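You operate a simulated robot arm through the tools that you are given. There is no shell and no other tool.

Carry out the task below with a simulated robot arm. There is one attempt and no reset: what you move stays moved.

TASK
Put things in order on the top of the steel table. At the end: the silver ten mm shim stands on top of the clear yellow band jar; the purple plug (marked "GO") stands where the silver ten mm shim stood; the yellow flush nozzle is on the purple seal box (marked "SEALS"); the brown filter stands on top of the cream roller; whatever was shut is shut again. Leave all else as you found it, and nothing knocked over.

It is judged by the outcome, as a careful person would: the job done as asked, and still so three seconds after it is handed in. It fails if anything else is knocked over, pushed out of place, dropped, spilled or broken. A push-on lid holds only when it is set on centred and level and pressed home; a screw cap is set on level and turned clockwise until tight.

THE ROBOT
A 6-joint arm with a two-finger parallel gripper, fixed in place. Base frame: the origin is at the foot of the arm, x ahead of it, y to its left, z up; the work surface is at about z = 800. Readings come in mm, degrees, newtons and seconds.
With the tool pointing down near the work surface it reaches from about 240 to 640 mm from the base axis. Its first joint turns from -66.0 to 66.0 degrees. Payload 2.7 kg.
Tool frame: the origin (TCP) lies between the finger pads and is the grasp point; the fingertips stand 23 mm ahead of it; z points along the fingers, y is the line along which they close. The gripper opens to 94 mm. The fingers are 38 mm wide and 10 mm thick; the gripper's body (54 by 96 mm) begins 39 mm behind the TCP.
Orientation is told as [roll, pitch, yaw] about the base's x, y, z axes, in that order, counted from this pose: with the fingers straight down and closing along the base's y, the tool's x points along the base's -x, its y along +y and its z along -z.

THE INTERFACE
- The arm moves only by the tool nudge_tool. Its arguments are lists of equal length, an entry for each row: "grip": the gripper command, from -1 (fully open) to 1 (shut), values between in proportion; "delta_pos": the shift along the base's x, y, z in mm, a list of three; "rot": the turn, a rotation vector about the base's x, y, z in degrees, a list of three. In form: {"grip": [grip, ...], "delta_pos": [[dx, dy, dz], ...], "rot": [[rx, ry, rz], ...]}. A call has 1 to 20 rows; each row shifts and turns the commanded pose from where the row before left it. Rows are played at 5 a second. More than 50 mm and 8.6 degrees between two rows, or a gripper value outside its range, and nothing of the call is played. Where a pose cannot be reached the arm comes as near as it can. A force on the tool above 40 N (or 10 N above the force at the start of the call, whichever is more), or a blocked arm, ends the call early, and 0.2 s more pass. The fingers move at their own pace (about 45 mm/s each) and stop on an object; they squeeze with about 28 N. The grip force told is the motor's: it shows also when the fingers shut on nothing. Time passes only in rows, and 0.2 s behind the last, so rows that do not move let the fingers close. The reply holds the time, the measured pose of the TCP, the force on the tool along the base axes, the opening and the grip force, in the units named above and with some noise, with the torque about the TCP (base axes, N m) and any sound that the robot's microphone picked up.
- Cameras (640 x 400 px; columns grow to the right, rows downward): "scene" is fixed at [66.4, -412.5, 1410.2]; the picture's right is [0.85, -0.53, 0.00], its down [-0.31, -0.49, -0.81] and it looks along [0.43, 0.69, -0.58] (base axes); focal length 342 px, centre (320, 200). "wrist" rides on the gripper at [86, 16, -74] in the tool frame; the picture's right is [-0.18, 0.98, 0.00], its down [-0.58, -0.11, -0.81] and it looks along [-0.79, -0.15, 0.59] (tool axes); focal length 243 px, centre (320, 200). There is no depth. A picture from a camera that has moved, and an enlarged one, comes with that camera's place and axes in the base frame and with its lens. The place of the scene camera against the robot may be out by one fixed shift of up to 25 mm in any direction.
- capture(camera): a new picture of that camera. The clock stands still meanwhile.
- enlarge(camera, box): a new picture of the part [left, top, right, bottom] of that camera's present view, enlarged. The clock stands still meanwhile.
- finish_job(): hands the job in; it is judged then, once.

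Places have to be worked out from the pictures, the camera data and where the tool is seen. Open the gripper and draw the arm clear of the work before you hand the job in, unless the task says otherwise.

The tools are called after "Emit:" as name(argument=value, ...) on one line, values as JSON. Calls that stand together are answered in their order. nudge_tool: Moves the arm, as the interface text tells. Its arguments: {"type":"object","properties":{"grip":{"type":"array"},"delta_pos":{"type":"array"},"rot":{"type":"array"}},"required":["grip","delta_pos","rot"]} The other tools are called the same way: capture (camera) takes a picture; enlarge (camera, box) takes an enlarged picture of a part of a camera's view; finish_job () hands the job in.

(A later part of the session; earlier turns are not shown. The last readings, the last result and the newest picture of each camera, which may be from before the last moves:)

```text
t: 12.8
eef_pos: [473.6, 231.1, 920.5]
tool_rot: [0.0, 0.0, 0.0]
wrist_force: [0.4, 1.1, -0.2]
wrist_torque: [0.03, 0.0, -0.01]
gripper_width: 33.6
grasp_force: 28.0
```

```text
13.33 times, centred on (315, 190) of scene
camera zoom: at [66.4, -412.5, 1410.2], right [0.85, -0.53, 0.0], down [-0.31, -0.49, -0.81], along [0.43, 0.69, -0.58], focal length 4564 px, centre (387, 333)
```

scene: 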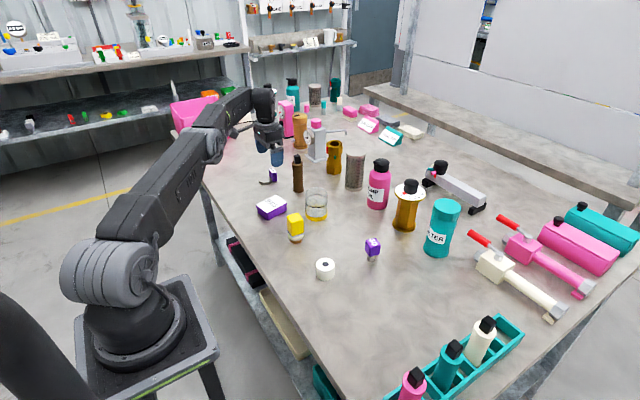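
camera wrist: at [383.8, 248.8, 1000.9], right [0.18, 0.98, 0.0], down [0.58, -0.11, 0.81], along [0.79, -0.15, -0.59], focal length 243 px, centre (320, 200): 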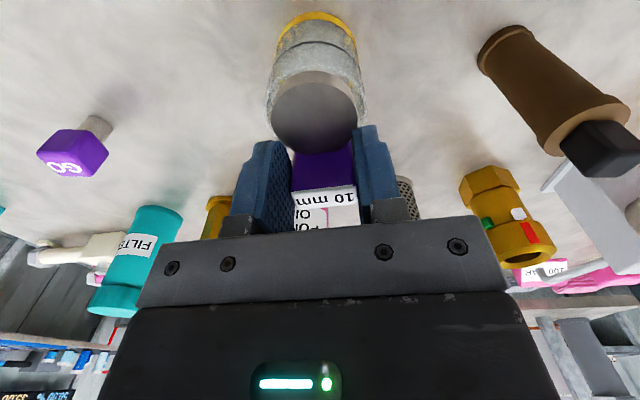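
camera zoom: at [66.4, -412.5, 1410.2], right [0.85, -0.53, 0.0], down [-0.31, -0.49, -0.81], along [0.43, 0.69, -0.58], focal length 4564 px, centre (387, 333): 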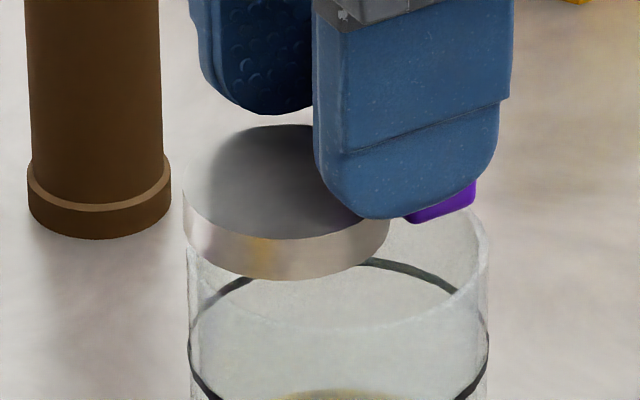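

Combining both views: about 9–10 mm gap remains, and the shim should go ~2 mm further in +x and ~0.7 mm in −y. I apply that and lower 5 mm.

Emit:
nudge_tool(grip=[1, 1, 1], delta_pos=[[2.2, -0.7, 0], [0, 0, -5], [0, 0, 0]], rot=[[0, 0, 0], [0, 0, 0], [0, 0, 0]])

Emit:
enlarge(camera="wrist", box=[260, 35, 380, 145])

Emit:
enlarge(camera="scene", box=[295, 175, 335, 205])

```text
t: 13.6
eef_pos: [474.8, 230.4, 914.6]
tool_rot: [-0.1, 0.0, 0.1]
wrist_force: [0.5, 0.5, -0.8]
wrist_torque: [0.04, -0.01, -0.06]
gripper_width: 33.4
grasp_force: 28.4
```

```text
3.64 times, centred on (320, 90) of wrist
camera zoom: at [388.9, 246.2, 989.3], right [0.18, 0.98, 0.0], down [0.58, -0.11, 0.81], along [0.79, -0.15, -0.59], focal length 882 px, centre (320, 600)
```

zoom: 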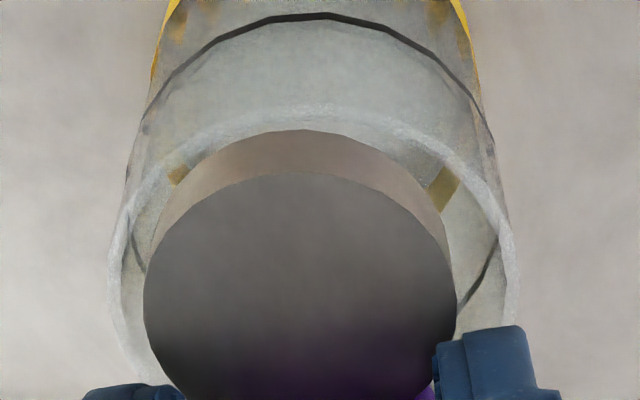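

```text
13.33 times, centred on (315, 190) of scene
camera zoom: at [66.4, -412.5, 1410.2], right [0.85, -0.53, 0.0], down [-0.31, -0.49, -0.81], along [0.43, 0.69, -0.58], focal length 4564 px, centre (387, 333)
```

zoom: 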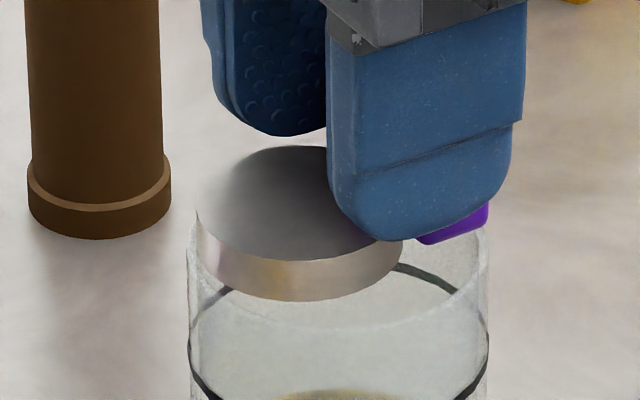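

Now nearly aligned: gap ≈3–4 mm, disc end and tag corners both over the rim. I shift −0.8 mm in x and come down in small steps watching the force.

Emit:
nudge_tool(grip=[1, 1, 1], delta_pos=[[-0.8, 0, -1], [0, 0, -1], [0, 0, 0]], rot=[[0, 0, 0], [0, 0, 0], [0, 0, 0]])

Emit:
enlarge(camera="wrist", box=[260, 35, 380, 145])

Emit:
enlarge(camera="scene", box=[295, 175, 335, 205])

```text
t: 14.4
eef_pos: [474.4, 230.8, 911.9]
tool_rot: [-0.1, 0.0, 0.0]
wrist_force: [-0.1, 0.1, -1.1]
wrist_torque: [0.01, 0.02, 0.01]
gripper_width: 33.6
grasp_force: 28.1
```

```text
3.64 times, centred on (320, 90) of wrist
camera zoom: at [388.2, 246.4, 987.2], right [0.18, 0.98, 0.0], down [0.58, -0.11, 0.81], along [0.79, -0.15, -0.59], focal length 882 px, centre (320, 600)
```

zoom: 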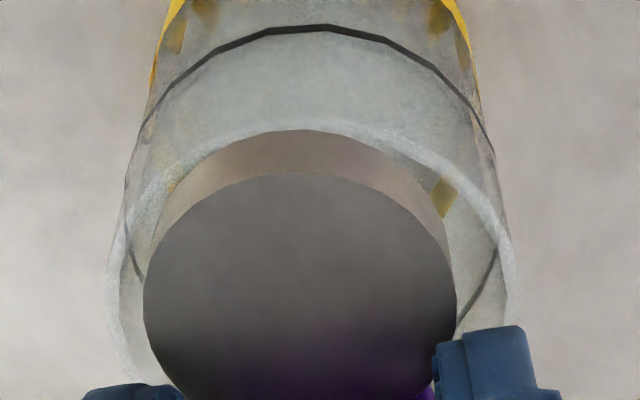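

```text
13.33 times, centred on (315, 190) of scene
camera zoom: at [66.4, -412.5, 1410.2], right [0.85, -0.53, 0.0], down [-0.31, -0.49, -0.81], along [0.43, 0.69, -0.58], focal length 4564 px, centre (387, 333)
```

zoom: 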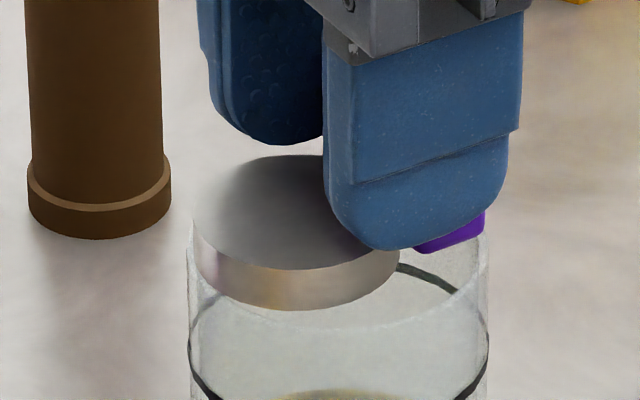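

Alignment looks right (shim centre over the jar centre within ~1 mm); gap about 1–3 mm. I go on down in 0.8 mm steps until contact shows.

Emit:
nudge_tool(grip=[1, 1, 1], delta_pos=[[0, 0, -0.8], [0, 0, -0.8], [0, 0, 0]], rot=[[0, 0, 0], [0, 0, 0], [0, 0, 0]])

Emit:
nudge_tool(grip=[1, 1], delta_pos=[[0, 0, -0.8], [0, 0, 0]], rot=[[0, 0, 0], [0, 0, 0]])

Emit:
enlarge(camera="scene", box=[295, 175, 335, 205])

```text
t: 15.2
eef_pos: [474.5, 229.7, 910.4]
tool_rot: [0.0, 0.0, 0.0]
wrist_force: [-0.9, -1.1, 1.8]
wrist_torque: [-0.02, 0.01, -0.01]
gripper_width: 33.6
grasp_force: 27.9
```

```text
t: 15.8
eef_pos: [476.1, 230.7, 910.8]
tool_rot: [0.0, -0.1, -0.1]
wrist_force: [1.5, -1.6, 8.0]
wrist_torque: [-0.07, -0.05, 0.04]
gripper_width: 34.1
grasp_force: 27.8
```

```text
13.33 times, centred on (315, 190) of scene
camera zoom: at [66.4, -412.6, 1410.2], right [0.85, -0.53, 0.0], down [-0.31, -0.49, -0.81], along [0.44, 0.69, -0.58], focal length 4564 px, centre (387, 333)
```

zoom: 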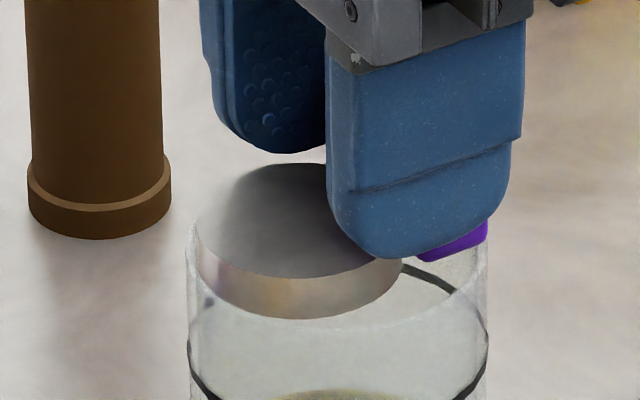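

Contact at TCP z≈910 (8 N), so the rim is at z≈875 and the shim's disc end and tag corners lie on it. I relieve the preload slightly and open the fingers a few mm to see if the shim sits.

Emit:
nudge_tool(grip=[1, 0.26, 0.2, 0.15, 0.15], delta_pos=[[0, 0, 0.7], [0, 0, 0], [0, 0, 0], [0, 0, 0], [0, 0, 0]], rot=[[0, 0, 0], [0, 0, 0], [0, 0, 0], [0, 0, 0], [0, 0, 0]])

Emit:
enlarge(camera="scene", box=[295, 175, 335, 205])

Emit:
enlarge(camera="wrist", box=[260, 35, 400, 215])

```text
t: 17.0
eef_pos: [476.2, 230.3, 909.8]
tool_rot: [0.0, 0.0, 0.0]
wrist_force: [-0.2, 0.5, 0.1]
wrist_torque: [0.03, 0.0, 0.0]
gripper_width: 39.8
grasp_force: 0.2
```

```text
13.33 times, centred on (315, 190) of scene
camera zoom: at [66.4, -412.5, 1410.2], right [0.85, -0.53, 0.0], down [-0.31, -0.49, -0.81], along [0.43, 0.69, -0.58], focal length 4564 px, centre (387, 333)
```

zoom: 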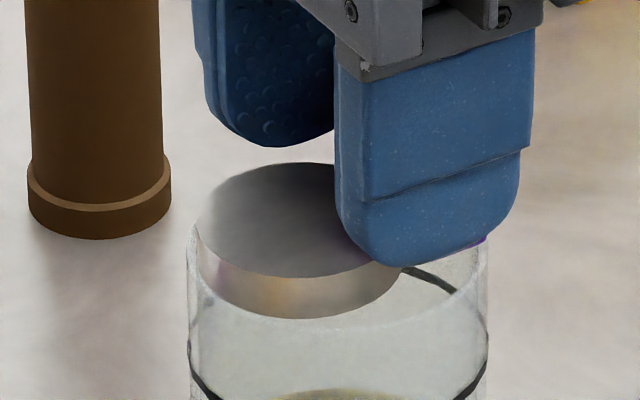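

```text
2.22 times, centred on (330, 125) of wrist
camera zoom: at [388.7, 246.1, 985.0], right [0.18, 0.98, 0.0], down [0.58, -0.11, 0.81], along [0.79, -0.15, -0.59], focal length 539 px, centre (298, 367)
```

zoom: 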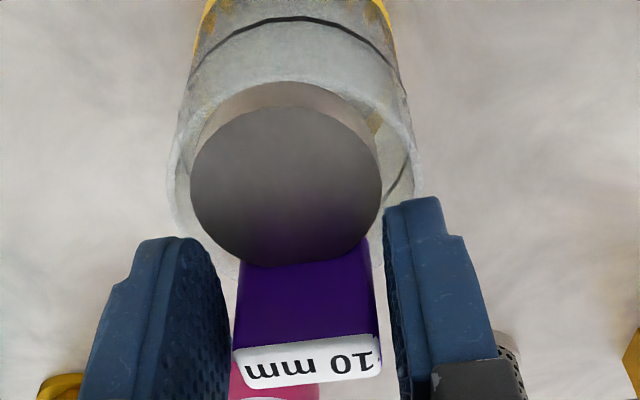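

The shim rests level on the rim with the fingers free. I raise the arm straight up slowly and check.

Emit:
nudge_tool(grip=[0.05, 0.05, 0.05, 0.05, 0.05, -0.2, -0.5], delta_pos=[[0, 0, 0], [0, 0, 5], [0, 0, 10], [0, 0, 15], [0, 0, 20], [0, 0, 25], [0, 0, 30]], rot=[[0, 0, 0], [0, 0, 0], [0, 0, 0], [0, 0, 0], [0, 0, 0], [0, 0, 0], [0, 0, 0]])

Emit:
enlarge(camera="scene", box=[295, 160, 345, 225])

Emit:
capture(camera="wrist")

```text
t: 18.6
eef_pos: [475.8, 229.2, 1017.5]
tool_rot: [0.0, 0.0, 0.0]
wrist_force: [0.1, -0.1, -0.4]
wrist_torque: [-0.01, 0.02, -0.01]
gripper_width: 70.4
grasp_force: 0.1
```

```text
6.15 times, centred on (320, 192) of scene
camera zoom: at [66.4, -412.5, 1410.2], right [0.85, -0.53, 0.0], down [-0.31, -0.49, -0.81], along [0.43, 0.69, -0.58], focal length 2106 px, centre (320, 246)
```

zoom: 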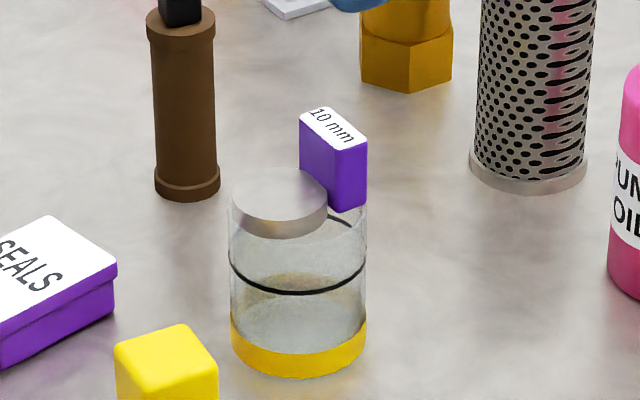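

```text
taken
camera wrist: at [389.1, 245.3, 1091.5], right [0.18, 0.98, 0.0], down [0.58, -0.11, 0.81], along [0.79, -0.15, -0.59], focal length 243 px, centre (320, 200)
```

wrist: 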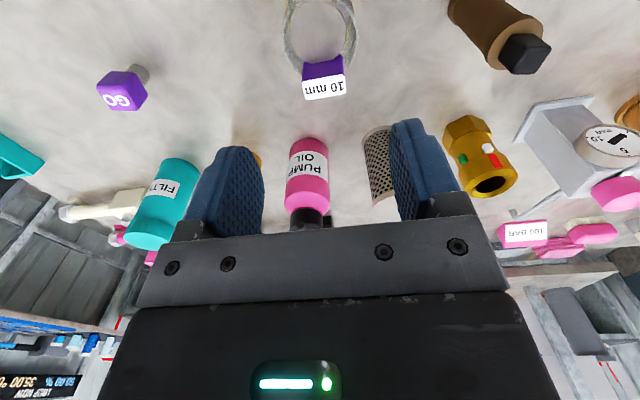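

The shim stands well on the jar. Next is the purple GO plug, which I estimate near (490, 8); I move toward it at height for a close look.

Emit:
nudge_tool(grip=[-0.5, -0.5, -0.5, -0.5, -0.5, -0.5], delta_pos=[[0, -42, 0], [0, -42, 0], [0, -42, -20], [0, -42, -30], [0, -42, -30], [0, 0, 0]], rot=[[0, 0, 0], [0, 0, 0], [0, 0, 0], [0, 0, 0], [0, 0, 0], [0, 0, 0]])

Emit:
capture(camera="wrist")

Emit:
enlarge(camera="wrist", box=[260, 0, 380, 130])

```text
refused: row 4 steps farther than a row can; nothing moved
```

```text
taken
camera wrist: at [389.1, 245.3, 1091.5], right [0.18, 0.98, 0.0], down [0.58, -0.11, 0.81], along [0.79, -0.15, -0.59], focal length 243 px, centre (320, 200)
```

wrist: 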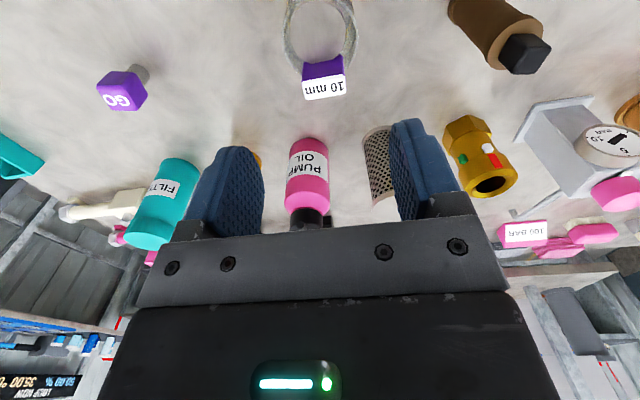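

```text
3.08 times, centred on (320, 65) of wrist
camera zoom: at [389.1, 245.3, 1091.5], right [0.18, 0.98, 0.0], down [0.58, -0.11, 0.81], along [0.79, -0.15, -0.59], focal length 746 px, centre (320, 615)
```

zoom: 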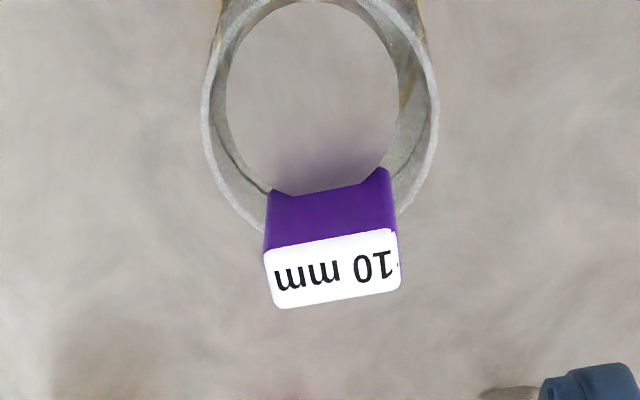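

The step was too long; I repeat with shorter rows.

Emit:
nudge_tool(grip=[-0.5, -0.5, -0.5, -0.5, -0.5, -0.5], delta_pos=[[0, -42, 0], [0, -42, 0], [0, -42, -20], [0, -42, -25], [0, -42, -25], [0, 0, 0]], rot=[[0, 0, 0], [0, 0, 0], [0, 0, 0], [0, 0, 0], [0, 0, 0], [0, 0, 0]])

Emit:
capture(camera="wrist")

Emit:
enlarge(camera="wrist", box=[260, 0, 380, 130])

```text
t: 20.0
eef_pos: [476.1, 19.9, 943.5]
tool_rot: [0.0, 0.0, 0.0]
wrist_force: [1.2, 0.7, -0.1]
wrist_torque: [-0.03, 0.0, 0.0]
gripper_width: 70.3
grasp_force: 0.1
```

```text
taken
camera wrist: at [389.3, 36.3, 1018.8], right [0.18, 0.98, 0.0], down [0.58, -0.11, 0.81], along [0.79, -0.15, -0.59], focal length 243 px, centre (320, 200)
```

wrist: 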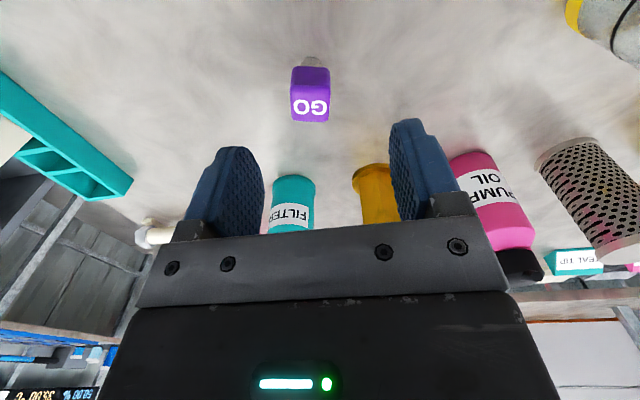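

```text
3.08 times, centred on (320, 65) of wrist
camera zoom: at [389.3, 36.3, 1018.8], right [0.18, 0.98, 0.0], down [0.58, -0.11, 0.81], along [0.79, -0.15, -0.59], focal length 746 px, centre (320, 615)
```

zoom: 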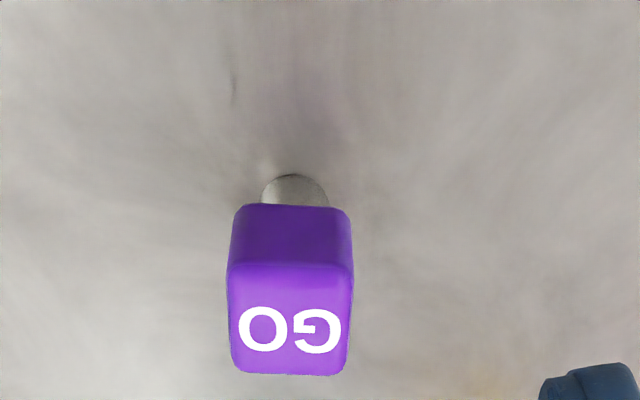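

The plug's head is a ~28 mm cube, top at z≈855, centre ≈ (489.8, 11), turned about −11.5°. I align above it, turning the tool by −11.5°, and descend partway.

Emit:
nudge_tool(grip=[-0.3, -0.3, -0.3, -0.3, -0.3], delta_pos=[[7, -4.5, 0], [7, -4.2, 0], [0, 0, -25], [0, 0, -25], [0, 0, 0]], rot=[[0, 0, -6], [0, 0, -5.5], [0, 0, 0], [0, 0, 0], [0, 0, 0]])

Emit:
capture(camera="wrist")

Emit:
enlarge(camera="wrist", box=[250, 60, 390, 190])

```text
t: 21.2
eef_pos: [489.6, 11.7, 895.1]
tool_rot: [-0.1, 0.0, -11.5]
wrist_force: [0.4, 0.7, -0.2]
wrist_torque: [-0.02, -0.01, 0.02]
gripper_width: 61.2
grasp_force: 0.1
```

```text
taken
camera wrist: at [407.7, 44.7, 969.9], right [0.38, 0.93, 0.0], down [0.55, -0.22, 0.81], along [0.75, -0.3, -0.59], focal length 243 px, centre (320, 200)
```

wrist: 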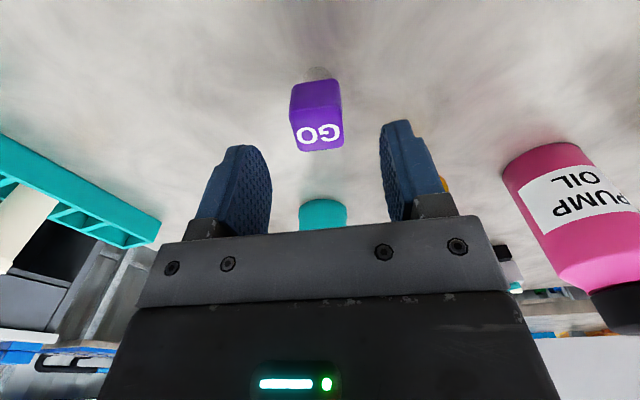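

```text
3.08 times, centred on (320, 125) of wrist
camera zoom: at [407.7, 44.7, 969.9], right [0.38, 0.93, 0.0], down [0.55, -0.22, 0.81], along [0.75, -0.3, -0.59], focal length 746 px, centre (320, 431)
```

zoom: 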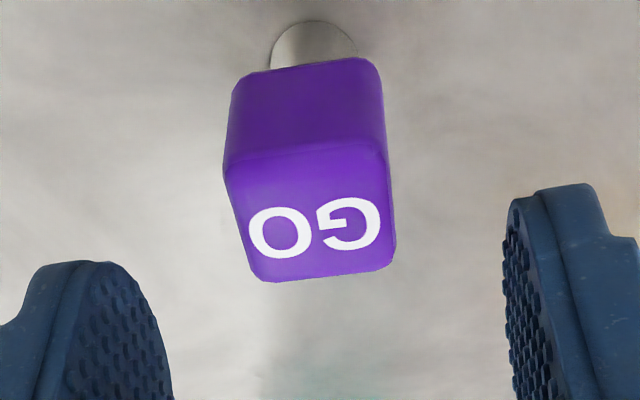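

Centred within ~1 mm; the head is turned about 2.5° further. I correct and lower to grip height (TCP z≈845).

Emit:
nudge_tool(grip=[-0.3, -0.3, -0.3, -0.3], delta_pos=[[-0.2, -0.8, -5], [0, 0, -20], [0, 0, -25], [0, 0, 0]], rot=[[0, 0, -2.5], [0, 0, 0], [0, 0, 0], [0, 0, 0]])

Emit:
enlarge(camera="wrist", box=[230, 90, 410, 220])

Emit:
enlarge(camera="scene", box=[340, 205, 410, 270])

```text
t: 22.2
eef_pos: [488.6, 10.7, 846.1]
tool_rot: [0.0, 0.0, -14.0]
wrist_force: [0.5, -0.1, 0.2]
wrist_torque: [0.01, 0.02, 0.02]
gripper_width: 60.7
grasp_force: 0.1
```

```text
3.08 times, centred on (320, 155) of wrist
camera zoom: at [408.4, 46.8, 919.9], right [0.42, 0.91, 0.0], down [0.54, -0.25, 0.81], along [0.73, -0.34, -0.59], focal length 746 px, centre (320, 338)
```

zoom: 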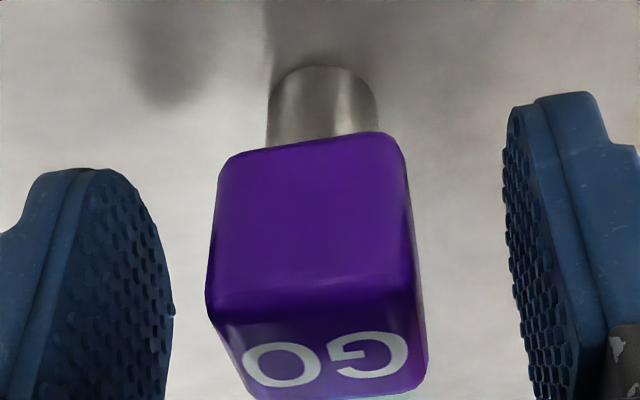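

```text
6.15 times, centred on (375, 238) of scene
camera zoom: at [66.4, -412.5, 1410.2], right [0.85, -0.53, 0.0], down [-0.31, -0.49, -0.81], along [0.43, 0.69, -0.58], focal length 2106 px, centre (-18, -31)
```

zoom: 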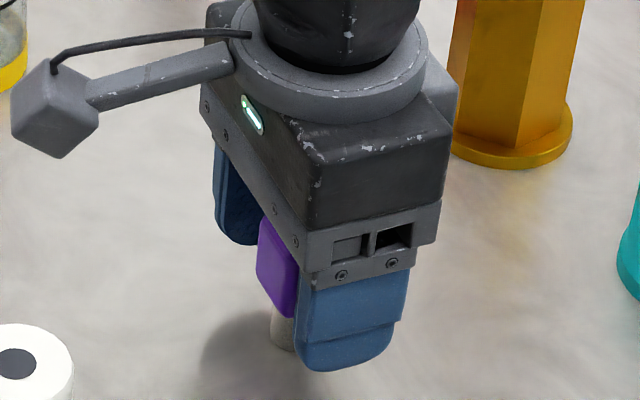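

The head is centred between the pads. I close the gripper.

Emit:
nudge_tool(grip=[0.2, 1, 1, 1, 1], delta_pos=[[0, 0, 0], [0, 0, 0], [0, 0, 0], [0, 0, 0], [0, 0, 0]], rot=[[0, 0, 0], [0, 0, 0], [0, 0, 0], [0, 0, 0], [0, 0, 0]])

Emit:
enlarge(camera="wrist", box=[230, 90, 410, 220])

```text
t: 23.4
eef_pos: [488.8, 9.7, 845.6]
tool_rot: [0.0, 0.0, -14.0]
wrist_force: [0.3, -0.6, 0.6]
wrist_torque: [-0.02, -0.02, 0.03]
gripper_width: 29.6
grasp_force: 28.3
```

```text
3.08 times, centred on (320, 155) of wrist
camera zoom: at [408.4, 46.9, 920.1], right [0.42, 0.91, 0.0], down [0.54, -0.25, 0.81], along [0.73, -0.34, -0.59], focal length 746 px, centre (320, 338)
```

zoom: 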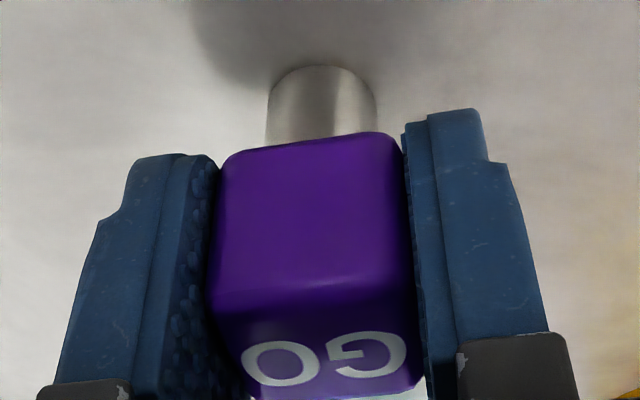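

Held (29.6 mm). I lift it well clear and carry it at z≈1000 toward the shim's former place (≈427, 470).

Emit:
nudge_tool(grip=[1, 1, 1, 1, 1, 1], delta_pos=[[0, 0, 5], [0, 0, 25], [0, 0, 40], [0, 0, 40], [0, 0, 40], [0, 0, 0]], rot=[[0, 0, 0], [0, 0, 0], [0, 0, 0], [0, 0, 0], [0, 0, 0], [0, 0, 0]])

Emit:
enlarge(camera="wrist", box=[230, 60, 410, 220])

```text
t: 24.8
eef_pos: [488.6, 12.2, 995.4]
tool_rot: [-0.1, -0.1, -13.9]
wrist_force: [0.1, -0.1, -1.7]
wrist_torque: [0.0, 0.02, -0.01]
gripper_width: 29.4
grasp_force: 28.1
```

```text
2.50 times, centred on (320, 140) of wrist
camera zoom: at [408.1, 48.3, 1070.8], right [0.42, 0.91, 0.0], down [0.54, -0.25, 0.81], along [0.73, -0.34, -0.59], focal length 606 px, centre (320, 350)
```

zoom: 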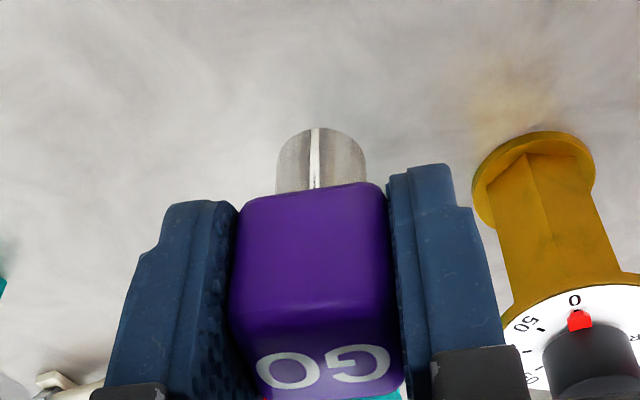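

I carry it across.

Emit:
nudge_tool(grip=[1, 1, 1, 1, 1, 1, 1, 1, 1, 1], delta_pos=[[-6.3, 46, 0], [-6.3, 46, 0], [-6.3, 46, 0], [-6.3, 46, 0], [-6.3, 46, 0], [-6.3, 46, 0], [-6.3, 46, 0], [-6.3, 46, 0], [-6.3, 46, 0], [0, 0, 0]], rot=[[0, 0, 0], [0, 0, 0], [0, 0, 0], [0, 0, 0], [0, 0, 0], [0, 0, 0], [0, 0, 0], [0, 0, 0], [0, 0, 0], [0, 0, 0]])

Emit:
capture(camera="wrist")

```text
t: 27.0
eef_pos: [433.6, 427.8, 995.9]
tool_rot: [-0.1, 0.0, -14.0]
wrist_force: [-0.8, 0.5, -0.8]
wrist_torque: [-0.01, -0.03, 0.01]
gripper_width: 29.8
grasp_force: 28.1
```

```text
taken
camera wrist: at [352.1, 463.7, 1070.2], right [0.42, 0.91, 0.0], down [0.54, -0.25, 0.81], along [0.73, -0.34, -0.59], focal length 243 px, centre (320, 200)
```

wrist: 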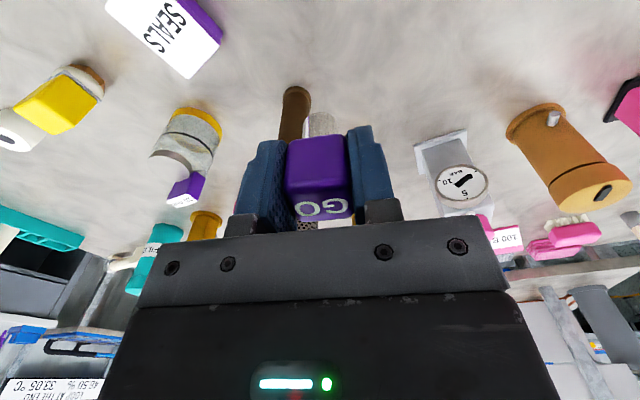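

I move over the target spot and lower to about z=900.

Emit:
nudge_tool(grip=[1, 1, 1, 1, 1], delta_pos=[[-3.5, 21, -20], [-3.5, 21, -30], [0, 0, -30], [0, 0, -20], [0, 0, 0]], rot=[[0, 0, 0], [0, 0, 0], [0, 0, 0], [0, 0, 0], [0, 0, 0]])

Emit:
enlarge(camera="scene", box=[230, 100, 330, 200])

```text
t: 28.2
eef_pos: [424.2, 468.7, 894.1]
tool_rot: [0.0, 0.0, -14.0]
wrist_force: [0.0, 0.1, -1.6]
wrist_torque: [0.0, 0.0, 0.01]
gripper_width: 29.6
grasp_force: 28.0
```

```text
4.00 times, centred on (280, 150) of scene
camera zoom: at [66.4, -412.5, 1410.2], right [0.85, -0.53, 0.0], down [-0.31, -0.49, -0.81], along [0.43, 0.69, -0.58], focal length 1369 px, centre (480, 400)
```

zoom: 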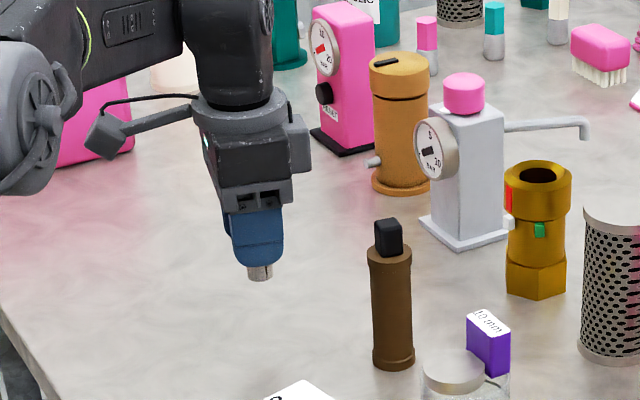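

Over the spot. I lower to a few mm above the table.

Emit:
nudge_tool(grip=[1, 1, 1, 1], delta_pos=[[1.5, 1, -20], [0, 0, -15], [0, 0, -9], [0, 0, 0]], rot=[[0, 0, 0], [0, 0, 0], [0, 0, 0], [0, 0, 0]])

Emit:
nudge_tool(grip=[1, 1, 1, 1], delta_pos=[[0, 0, -1], [0, 0, -1], [0, 0, -1], [0, 0, 0]], rot=[[0, 0, 0], [0, 0, 0], [0, 0, 0], [0, 0, 0]])

Emit:
enlarge(camera="wrist", box=[230, 60, 410, 220])

Emit:
enlarge(camera="scene", box=[245, 140, 315, 200])

```text
t: 29.2
eef_pos: [426.8, 467.2, 851.3]
tool_rot: [0.0, 0.0, -14.1]
wrist_force: [0.3, -0.6, -0.4]
wrist_torque: [0.0, 0.04, 0.0]
gripper_width: 29.8
grasp_force: 28.0
```

```text
t: 30.2
eef_pos: [426.8, 467.3, 847.5]
tool_rot: [-0.1, 0.0, -14.1]
wrist_force: [-0.1, -0.4, 0.2]
wrist_torque: [-0.05, 0.01, -0.02]
gripper_width: 29.6
grasp_force: 27.5
```

```text
2.50 times, centred on (320, 140) of wrist
camera zoom: at [345.9, 504.2, 923.0], right [0.42, 0.91, 0.0], down [0.54, -0.25, 0.81], along [0.73, -0.34, -0.59], focal length 606 px, centre (320, 350)
```

zoom: 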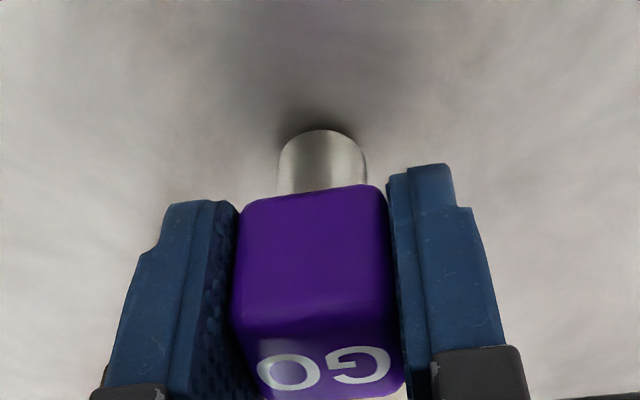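

```text
6.67 times, centred on (280, 170) of scene
camera zoom: at [66.4, -412.5, 1410.2], right [0.85, -0.53, 0.0], down [-0.31, -0.49, -0.81], along [0.43, 0.69, -0.58], focal length 2282 px, centre (587, 400)
```

zoom: 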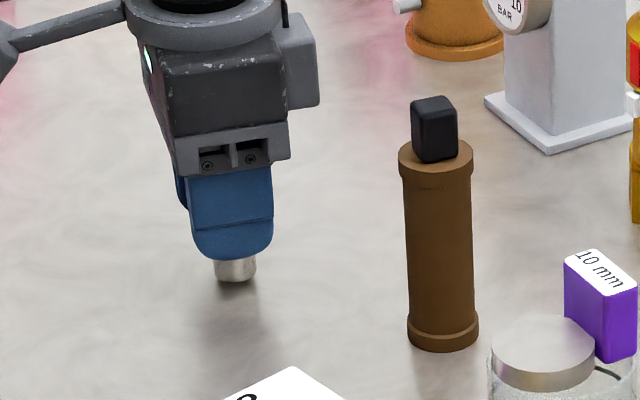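

Still just above the table, and ~3 mm low in y; I correct and lower until contact.

Emit:
nudge_tool(grip=[1, 1, 1, 1], delta_pos=[[-0.5, 2.5, 0], [0, 0, -0.8], [0, 0, -0.8], [0, 0, 0]], rot=[[0, 0, 0], [0, 0, 0], [0, 0, 0], [0, 0, 0]])

Emit:
nudge_tool(grip=[1, 1], delta_pos=[[0, 0, -0.7], [0, 0, 0]], rot=[[0, 0, 0], [0, 0, 0]])

```text
t: 31.2
eef_pos: [426.5, 469.3, 846.7]
tool_rot: [0.0, 0.0, -13.9]
wrist_force: [0.0, 0.5, -1.0]
wrist_torque: [0.0, 0.0, 0.0]
gripper_width: 29.6
grasp_force: 27.9
```

```text
t: 31.8
eef_pos: [427.1, 469.8, 845.9]
tool_rot: [0.0, -0.1, -14.0]
wrist_force: [-0.6, -0.5, -0.7]
wrist_torque: [-0.01, 0.02, 0.04]
gripper_width: 29.7
grasp_force: 27.3
```

No contact yet (force still ~0); I continue in small steps.

Emit:
nudge_tool(grip=[1, 1], delta_pos=[[0, 0, -0.7], [0, 0, 0]], rot=[[0, 0, 0], [0, 0, 0]])

Emit:
nudge_tool(grip=[1, 1], delta_pos=[[0, 0, -0.7], [0, 0, 0]], rot=[[0, 0, 0], [0, 0, 0]])

```text
t: 32.4
eef_pos: [425.1, 470.7, 845.4]
tool_rot: [0.0, 0.0, -14.0]
wrist_force: [0.4, -0.6, -0.7]
wrist_torque: [-0.03, 0.01, 0.02]
gripper_width: 29.5
grasp_force: 27.4
```

```text
t: 33.0
eef_pos: [425.8, 470.5, 845.1]
tool_rot: [0.1, 0.1, -14.1]
wrist_force: [-1.2, 0.2, 3.1]
wrist_torque: [0.01, 0.05, 0.03]
gripper_width: 29.9
grasp_force: 28.5
```

Light contact (3 N). I open the fingers a few mm and check the plug stands.

Emit:
nudge_tool(grip=[0.33, 0.28, 0.2, 0.2], delta_pos=[[0, 0, 0], [0, 0, 0], [0, 0, 0], [0, 0, 0]], rot=[[0, 0, 0], [0, 0, 0], [0, 0, 0], [0, 0, 0]])

Emit:
enlarge(camera="wrist", box=[230, 60, 410, 220])

Emit:
enlarge(camera="scene", box=[245, 140, 315, 200])

```text
t: 34.0
eef_pos: [427.7, 469.3, 844.8]
tool_rot: [0.0, 0.0, -14.0]
wrist_force: [-0.1, 0.8, 0.4]
wrist_torque: [-0.02, 0.04, 0.01]
gripper_width: 37.8
grasp_force: 0.1
```

```text
2.50 times, centred on (320, 140) of wrist
camera zoom: at [346.0, 506.8, 919.4], right [0.42, 0.91, 0.0], down [0.54, -0.25, 0.81], along [0.73, -0.34, -0.59], focal length 606 px, centre (320, 350)
```

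zoom: 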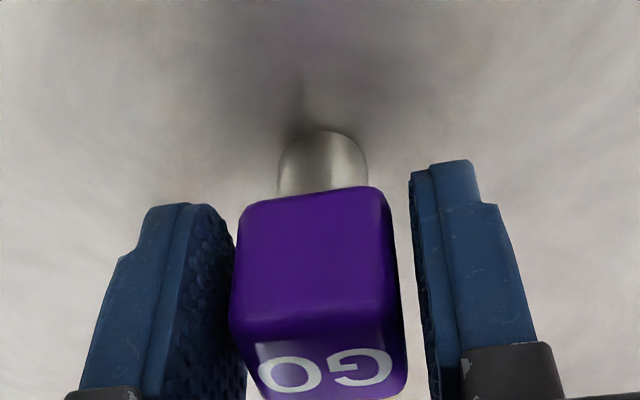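

```text
6.67 times, centred on (280, 170) of scene
camera zoom: at [66.4, -412.5, 1410.2], right [0.85, -0.53, 0.0], down [-0.31, -0.49, -0.81], along [0.43, 0.69, -0.58], focal length 2282 px, centre (587, 400)
```

zoom: 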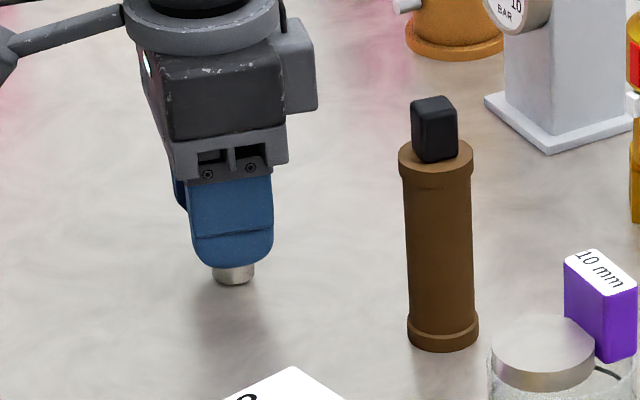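

It stands free. I open a bit further and go straight up.

Emit:
nudge_tool(grip=[0.05, 0.0, 0.0, 0.0, 0.0, -0.3, -0.5], delta_pos=[[0, 0, 0], [0, 0, 5], [0, 0, 15], [0, 0, 20], [-3, -3, 30], [-5, -5, 40], [-5, -5, 40]], rot=[[0, 0, 0], [0, 0, 0], [0, 0, 0], [0, 0, 0], [0, 0, 0], [0, 0, 0], [0, 0, 0]])

Emit:
capture(camera="wrist")

Emit:
enlarge(camera="scene", box=[245, 100, 345, 240])

```text
t: 35.6
eef_pos: [413.5, 457.7, 996.6]
tool_rot: [0.1, 0.0, -14.0]
wrist_force: [0.0, 0.7, 0.2]
wrist_torque: [0.02, 0.0, 0.0]
gripper_width: 70.3
grasp_force: 0.1
```

```text
taken
camera wrist: at [332.3, 494.5, 1071.5], right [0.42, 0.91, 0.0], down [0.54, -0.25, 0.81], along [0.73, -0.34, -0.59], focal length 243 px, centre (320, 200)
```

wrist: 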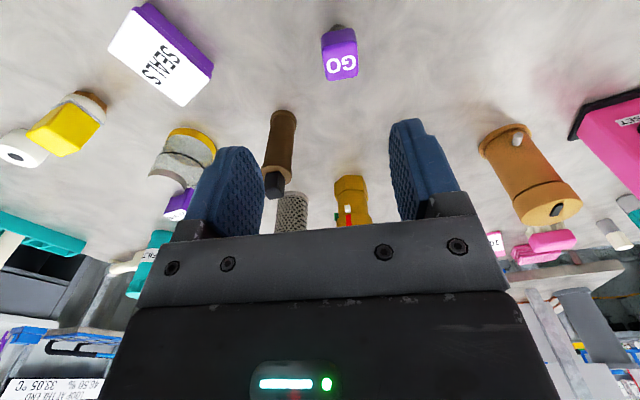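

```text
2.86 times, centred on (295, 170) of scene
camera zoom: at [66.4, -412.5, 1410.2], right [0.85, -0.53, 0.0], down [-0.31, -0.49, -0.81], along [0.43, 0.69, -0.58], focal length 978 px, centre (391, 286)
```

zoom: 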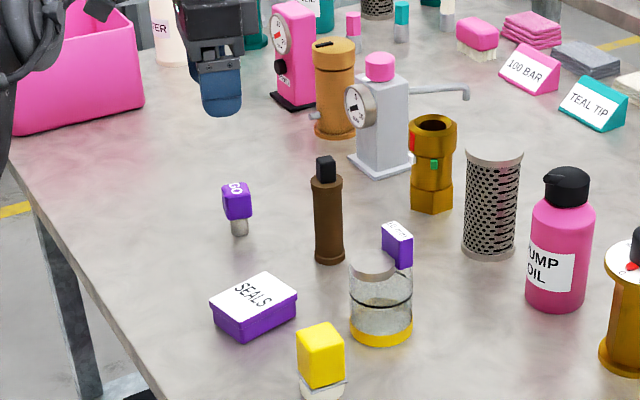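

The plug stands where the shim stood. Next the nozzle and the seal box: I move toward the box, turn the tool back to 0, and look.

Emit:
nudge_tool(grip=[-0.5, -0.5, -0.5, -0.5, -0.5], delta_pos=[[-8, -40, -5], [-8, -40, -5], [-8, -40, -5], [-8, -30, -5], [0, 0, 0]], rot=[[0, 0, 7], [0, 0, 7], [0, 0, 0], [0, 0, 0], [0, 0, 0]])

Emit:
capture(camera="wrist")

Emit:
enlarge(camera="wrist", box=[250, 0, 400, 120])

```text
t: 36.8
eef_pos: [379.7, 305.5, 972.0]
tool_rot: [0.0, 0.0, 0.0]
wrist_force: [-0.1, 0.3, 0.0]
wrist_torque: [0.02, 0.0, 0.0]
gripper_width: 70.6
grasp_force: 0.2
```

```text
taken
camera wrist: at [292.8, 321.5, 1048.1], right [0.18, 0.98, 0.0], down [0.58, -0.11, 0.81], along [0.79, -0.15, -0.59], focal length 243 px, centre (320, 200)
```

wrist: 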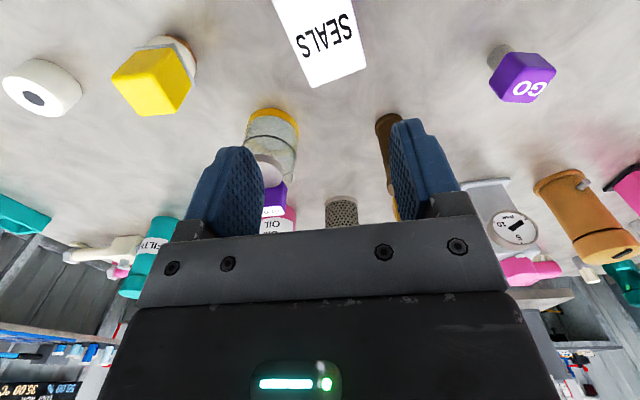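

```text
3.33 times, centred on (325, 60) of wrist
camera zoom: at [292.8, 321.5, 1048.1], right [0.18, 0.98, 0.0], down [0.58, -0.11, 0.81], along [0.79, -0.15, -0.59], focal length 809 px, centre (303, 667)
```

zoom: 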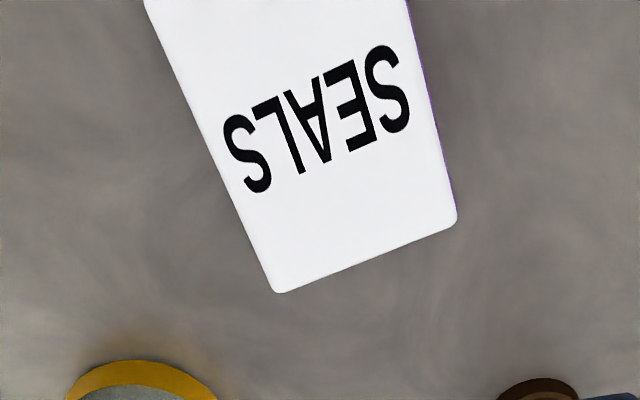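

The seal box top is about 72 × 52 mm, centred near (371.5, 311), turned 11.6°. Now I move over to look at the nozzle near (361, 168).

Emit:
nudge_tool(grip=[-0.5, -0.5, -0.5, -0.5, -0.5], delta_pos=[[0, -40, 0], [0, -40, 0], [0, -40, 0], [0, -22, 0], [0, 0, 0]], rot=[[0, 0, 0], [0, 0, 0], [0, 0, 0], [0, 0, 0], [0, 0, 0]])

Emit:
capture(camera="wrist")

Emit:
enlarge(camera="wrist", box=[250, 0, 390, 110])

Emit:
enlarge(camera="scene", box=[275, 200, 320, 250])

```text
t: 38.0
eef_pos: [380.5, 163.0, 973.4]
tool_rot: [0.0, 0.0, 0.1]
wrist_force: [0.1, -0.1, -0.6]
wrist_torque: [0.0, -0.03, -0.01]
gripper_width: 70.5
grasp_force: 0.1
```

```text
taken
camera wrist: at [293.7, 179.4, 1047.9], right [0.18, 0.98, 0.0], down [0.58, -0.11, 0.81], along [0.79, -0.15, -0.59], focal length 243 px, centre (320, 200)
```

wrist: 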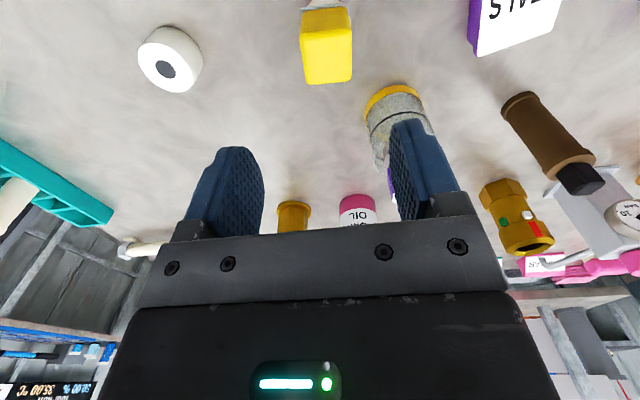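

```text
3.64 times, centred on (320, 55) of wrist
camera zoom: at [293.7, 179.4, 1047.9], right [0.18, 0.98, 0.0], down [0.58, -0.11, 0.81], along [0.79, -0.15, -0.59], focal length 882 px, centre (320, 727)
```

zoom: 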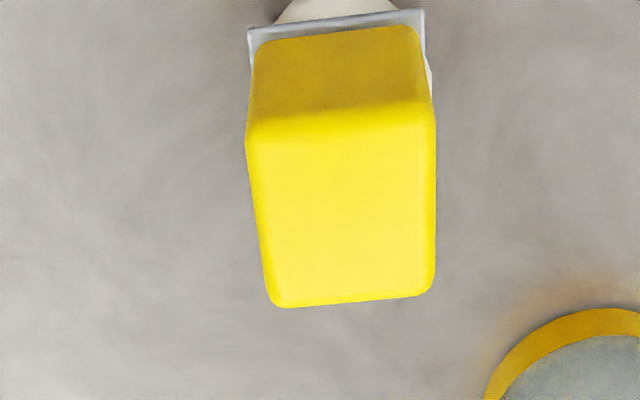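

```text
8.00 times, centred on (298, 225) of scene
camera zoom: at [66.4, -412.6, 1410.2], right [0.85, -0.53, 0.0], down [-0.31, -0.49, -0.81], along [0.44, 0.69, -0.58], focal length 2738 px, centre (500, 0)
```

zoom: 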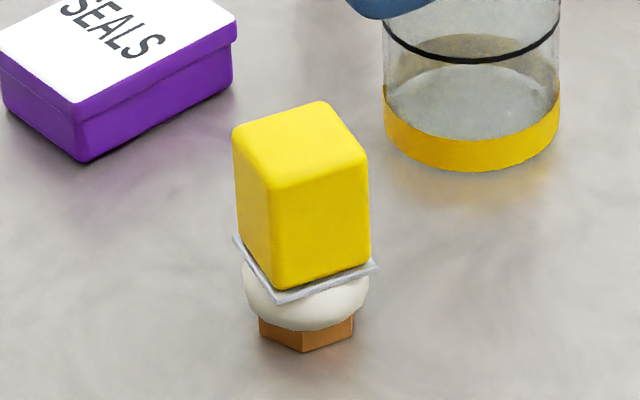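

The nozzle is a yellow block (≈32 mm square, top z≈873) centred near (370.8, 170.3), turned about −4.7°, standing on a hex base. I align above it and descend partway.

Emit:
nudge_tool(grip=[-0.5, -0.5, -0.5, -0.5], delta_pos=[[-9.7, 7.3, 0], [0, 0, -30], [0, 0, -25], [0, 0, 0]], rot=[[0, 0, -4.7], [0, 0, 0], [0, 0, 0], [0, 0, 0]])

Emit:
capture(camera="wrist")

Emit:
enlarge(camera="wrist", box=[240, 50, 400, 180])

```text
t: 39.0
eef_pos: [369.7, 171.9, 918.7]
tool_rot: [0.0, 0.0, -4.7]
wrist_force: [-0.4, -0.3, 0.2]
wrist_torque: [0.03, 0.0, 0.04]
gripper_width: 70.2
grasp_force: 0.1
```

```text
taken
camera wrist: at [285.1, 195.4, 993.3], right [0.26, 0.96, 0.0], down [0.57, -0.16, 0.81], along [0.78, -0.21, -0.59], focal length 243 px, centre (320, 200)
```

wrist: 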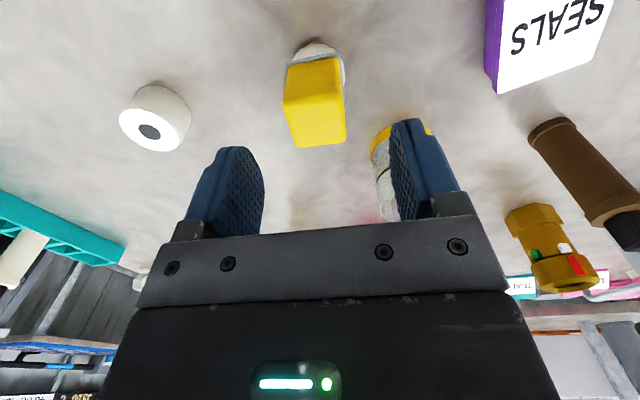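

```text
3.08 times, centred on (320, 115) of wrist
camera zoom: at [285.1, 195.4, 993.3], right [0.26, 0.96, 0.0], down [0.57, -0.16, 0.81], along [0.78, -0.21, -0.59], focal length 746 px, centre (320, 462)
```

zoom: 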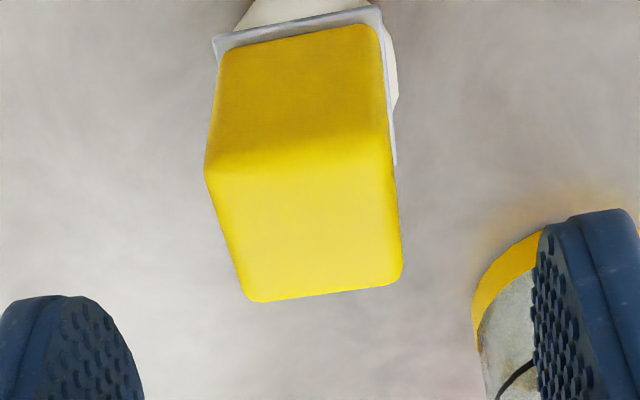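

Slightly off (−1.2 mm in y, about −2° more). I correct and lower to grip height, fingertips kept above the grey plate.

Emit:
nudge_tool(grip=[-0.5, -0.4, -0.3, -0.3], delta_pos=[[0.3, -1.2, -10], [0, 0, -25], [0, 0, -23], [0, 0, 0]], rot=[[0, 0, -2], [0, 0, 0], [0, 0, 0], [0, 0, 0]])

Emit:
enlarge(camera="wrist", box=[220, 70, 420, 220])

Emit:
enlarge(camera="scene", box=[255, 180, 345, 260])

```text
t: 40.0
eef_pos: [371.2, 170.7, 861.5]
tool_rot: [0.0, 0.0, -6.7]
wrist_force: [0.1, -0.4, 0.6]
wrist_torque: [-0.03, 0.0, -0.01]
gripper_width: 61.3
grasp_force: 0.0
```

```text
2.67 times, centred on (320, 145) of wrist
camera zoom: at [286.9, 197.6, 935.3], right [0.3, 0.95, 0.0], down [0.56, -0.18, 0.81], along [0.77, -0.24, -0.59], focal length 647 px, centre (320, 347)
```

zoom: 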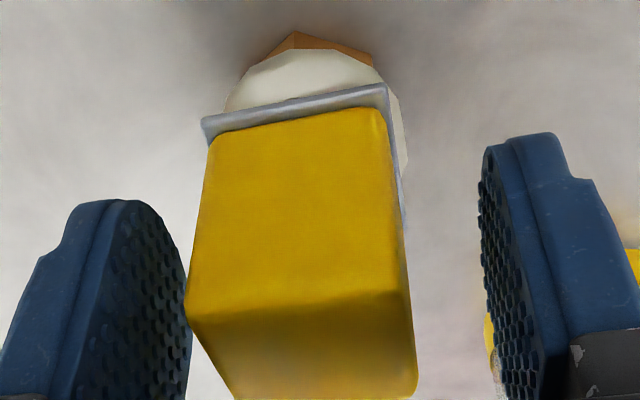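

```text
5.00 times, centred on (300, 220) of scene
camera zoom: at [66.4, -412.5, 1410.2], right [0.85, -0.53, 0.0], down [-0.31, -0.49, -0.81], along [0.43, 0.69, -0.58], focal length 1712 px, centre (420, 100)
```

zoom: 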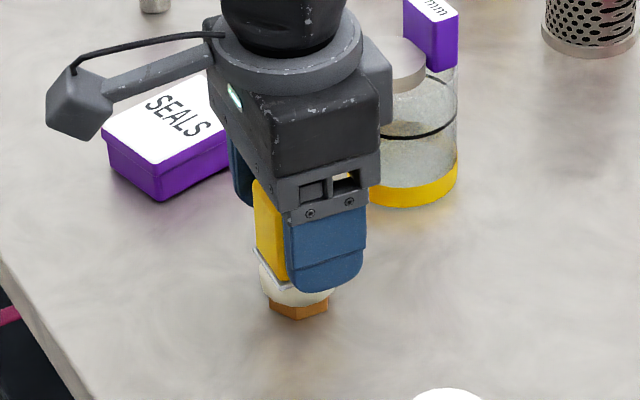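

Centred. I raise 1.5 mm for margin over the plate and close the gripper on the block.

Emit:
nudge_tool(grip=[-0.3, 0.2, 1, 1, 1, 1], delta_pos=[[0, -0.4, 1.5], [0, 0, 0], [0, 0, 0], [0, 0, 0], [0, 0, 0], [0, 0, 0]], rot=[[0, 0, 0], [0, 0, 0], [0, 0, 0], [0, 0, 0], [0, 0, 0], [0, 0, 0]])

Emit:
enlarge(camera="wrist", box=[220, 70, 420, 220])

Emit:
enlarge(camera="scene", box=[275, 205, 325, 250])

```text
t: 41.4
eef_pos: [371.1, 169.5, 862.6]
tool_rot: [-0.1, 0.2, -6.7]
wrist_force: [-0.2, -0.2, -1.2]
wrist_torque: [0.0, 0.0, -0.02]
gripper_width: 34.0
grasp_force: 28.1
```

```text
2.67 times, centred on (320, 145) of wrist
camera zoom: at [286.5, 196.8, 937.4], right [0.3, 0.95, 0.0], down [0.56, -0.18, 0.81], along [0.77, -0.24, -0.59], focal length 647 px, centre (320, 347)
```

zoom: 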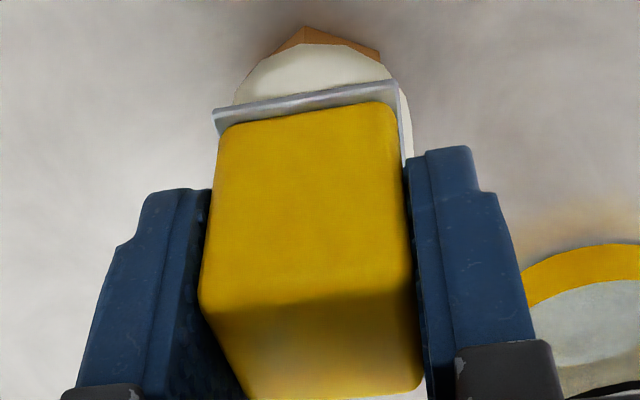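

```text
8.89 times, centred on (300, 228) of scene
camera zoom: at [66.4, -412.5, 1410.2], right [0.85, -0.53, 0.0], down [-0.31, -0.49, -0.81], along [0.43, 0.69, -0.58], focal length 3043 px, centre (498, -44)
```

zoom: 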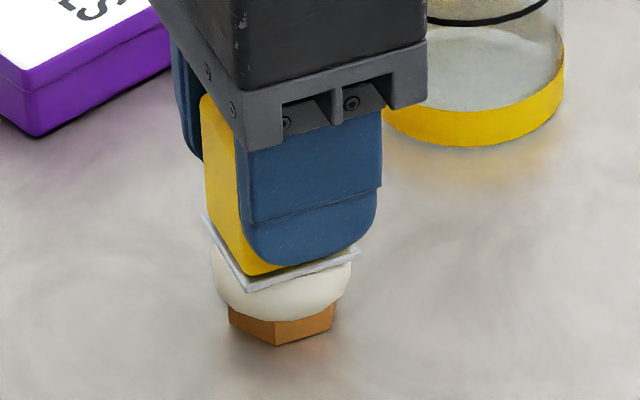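

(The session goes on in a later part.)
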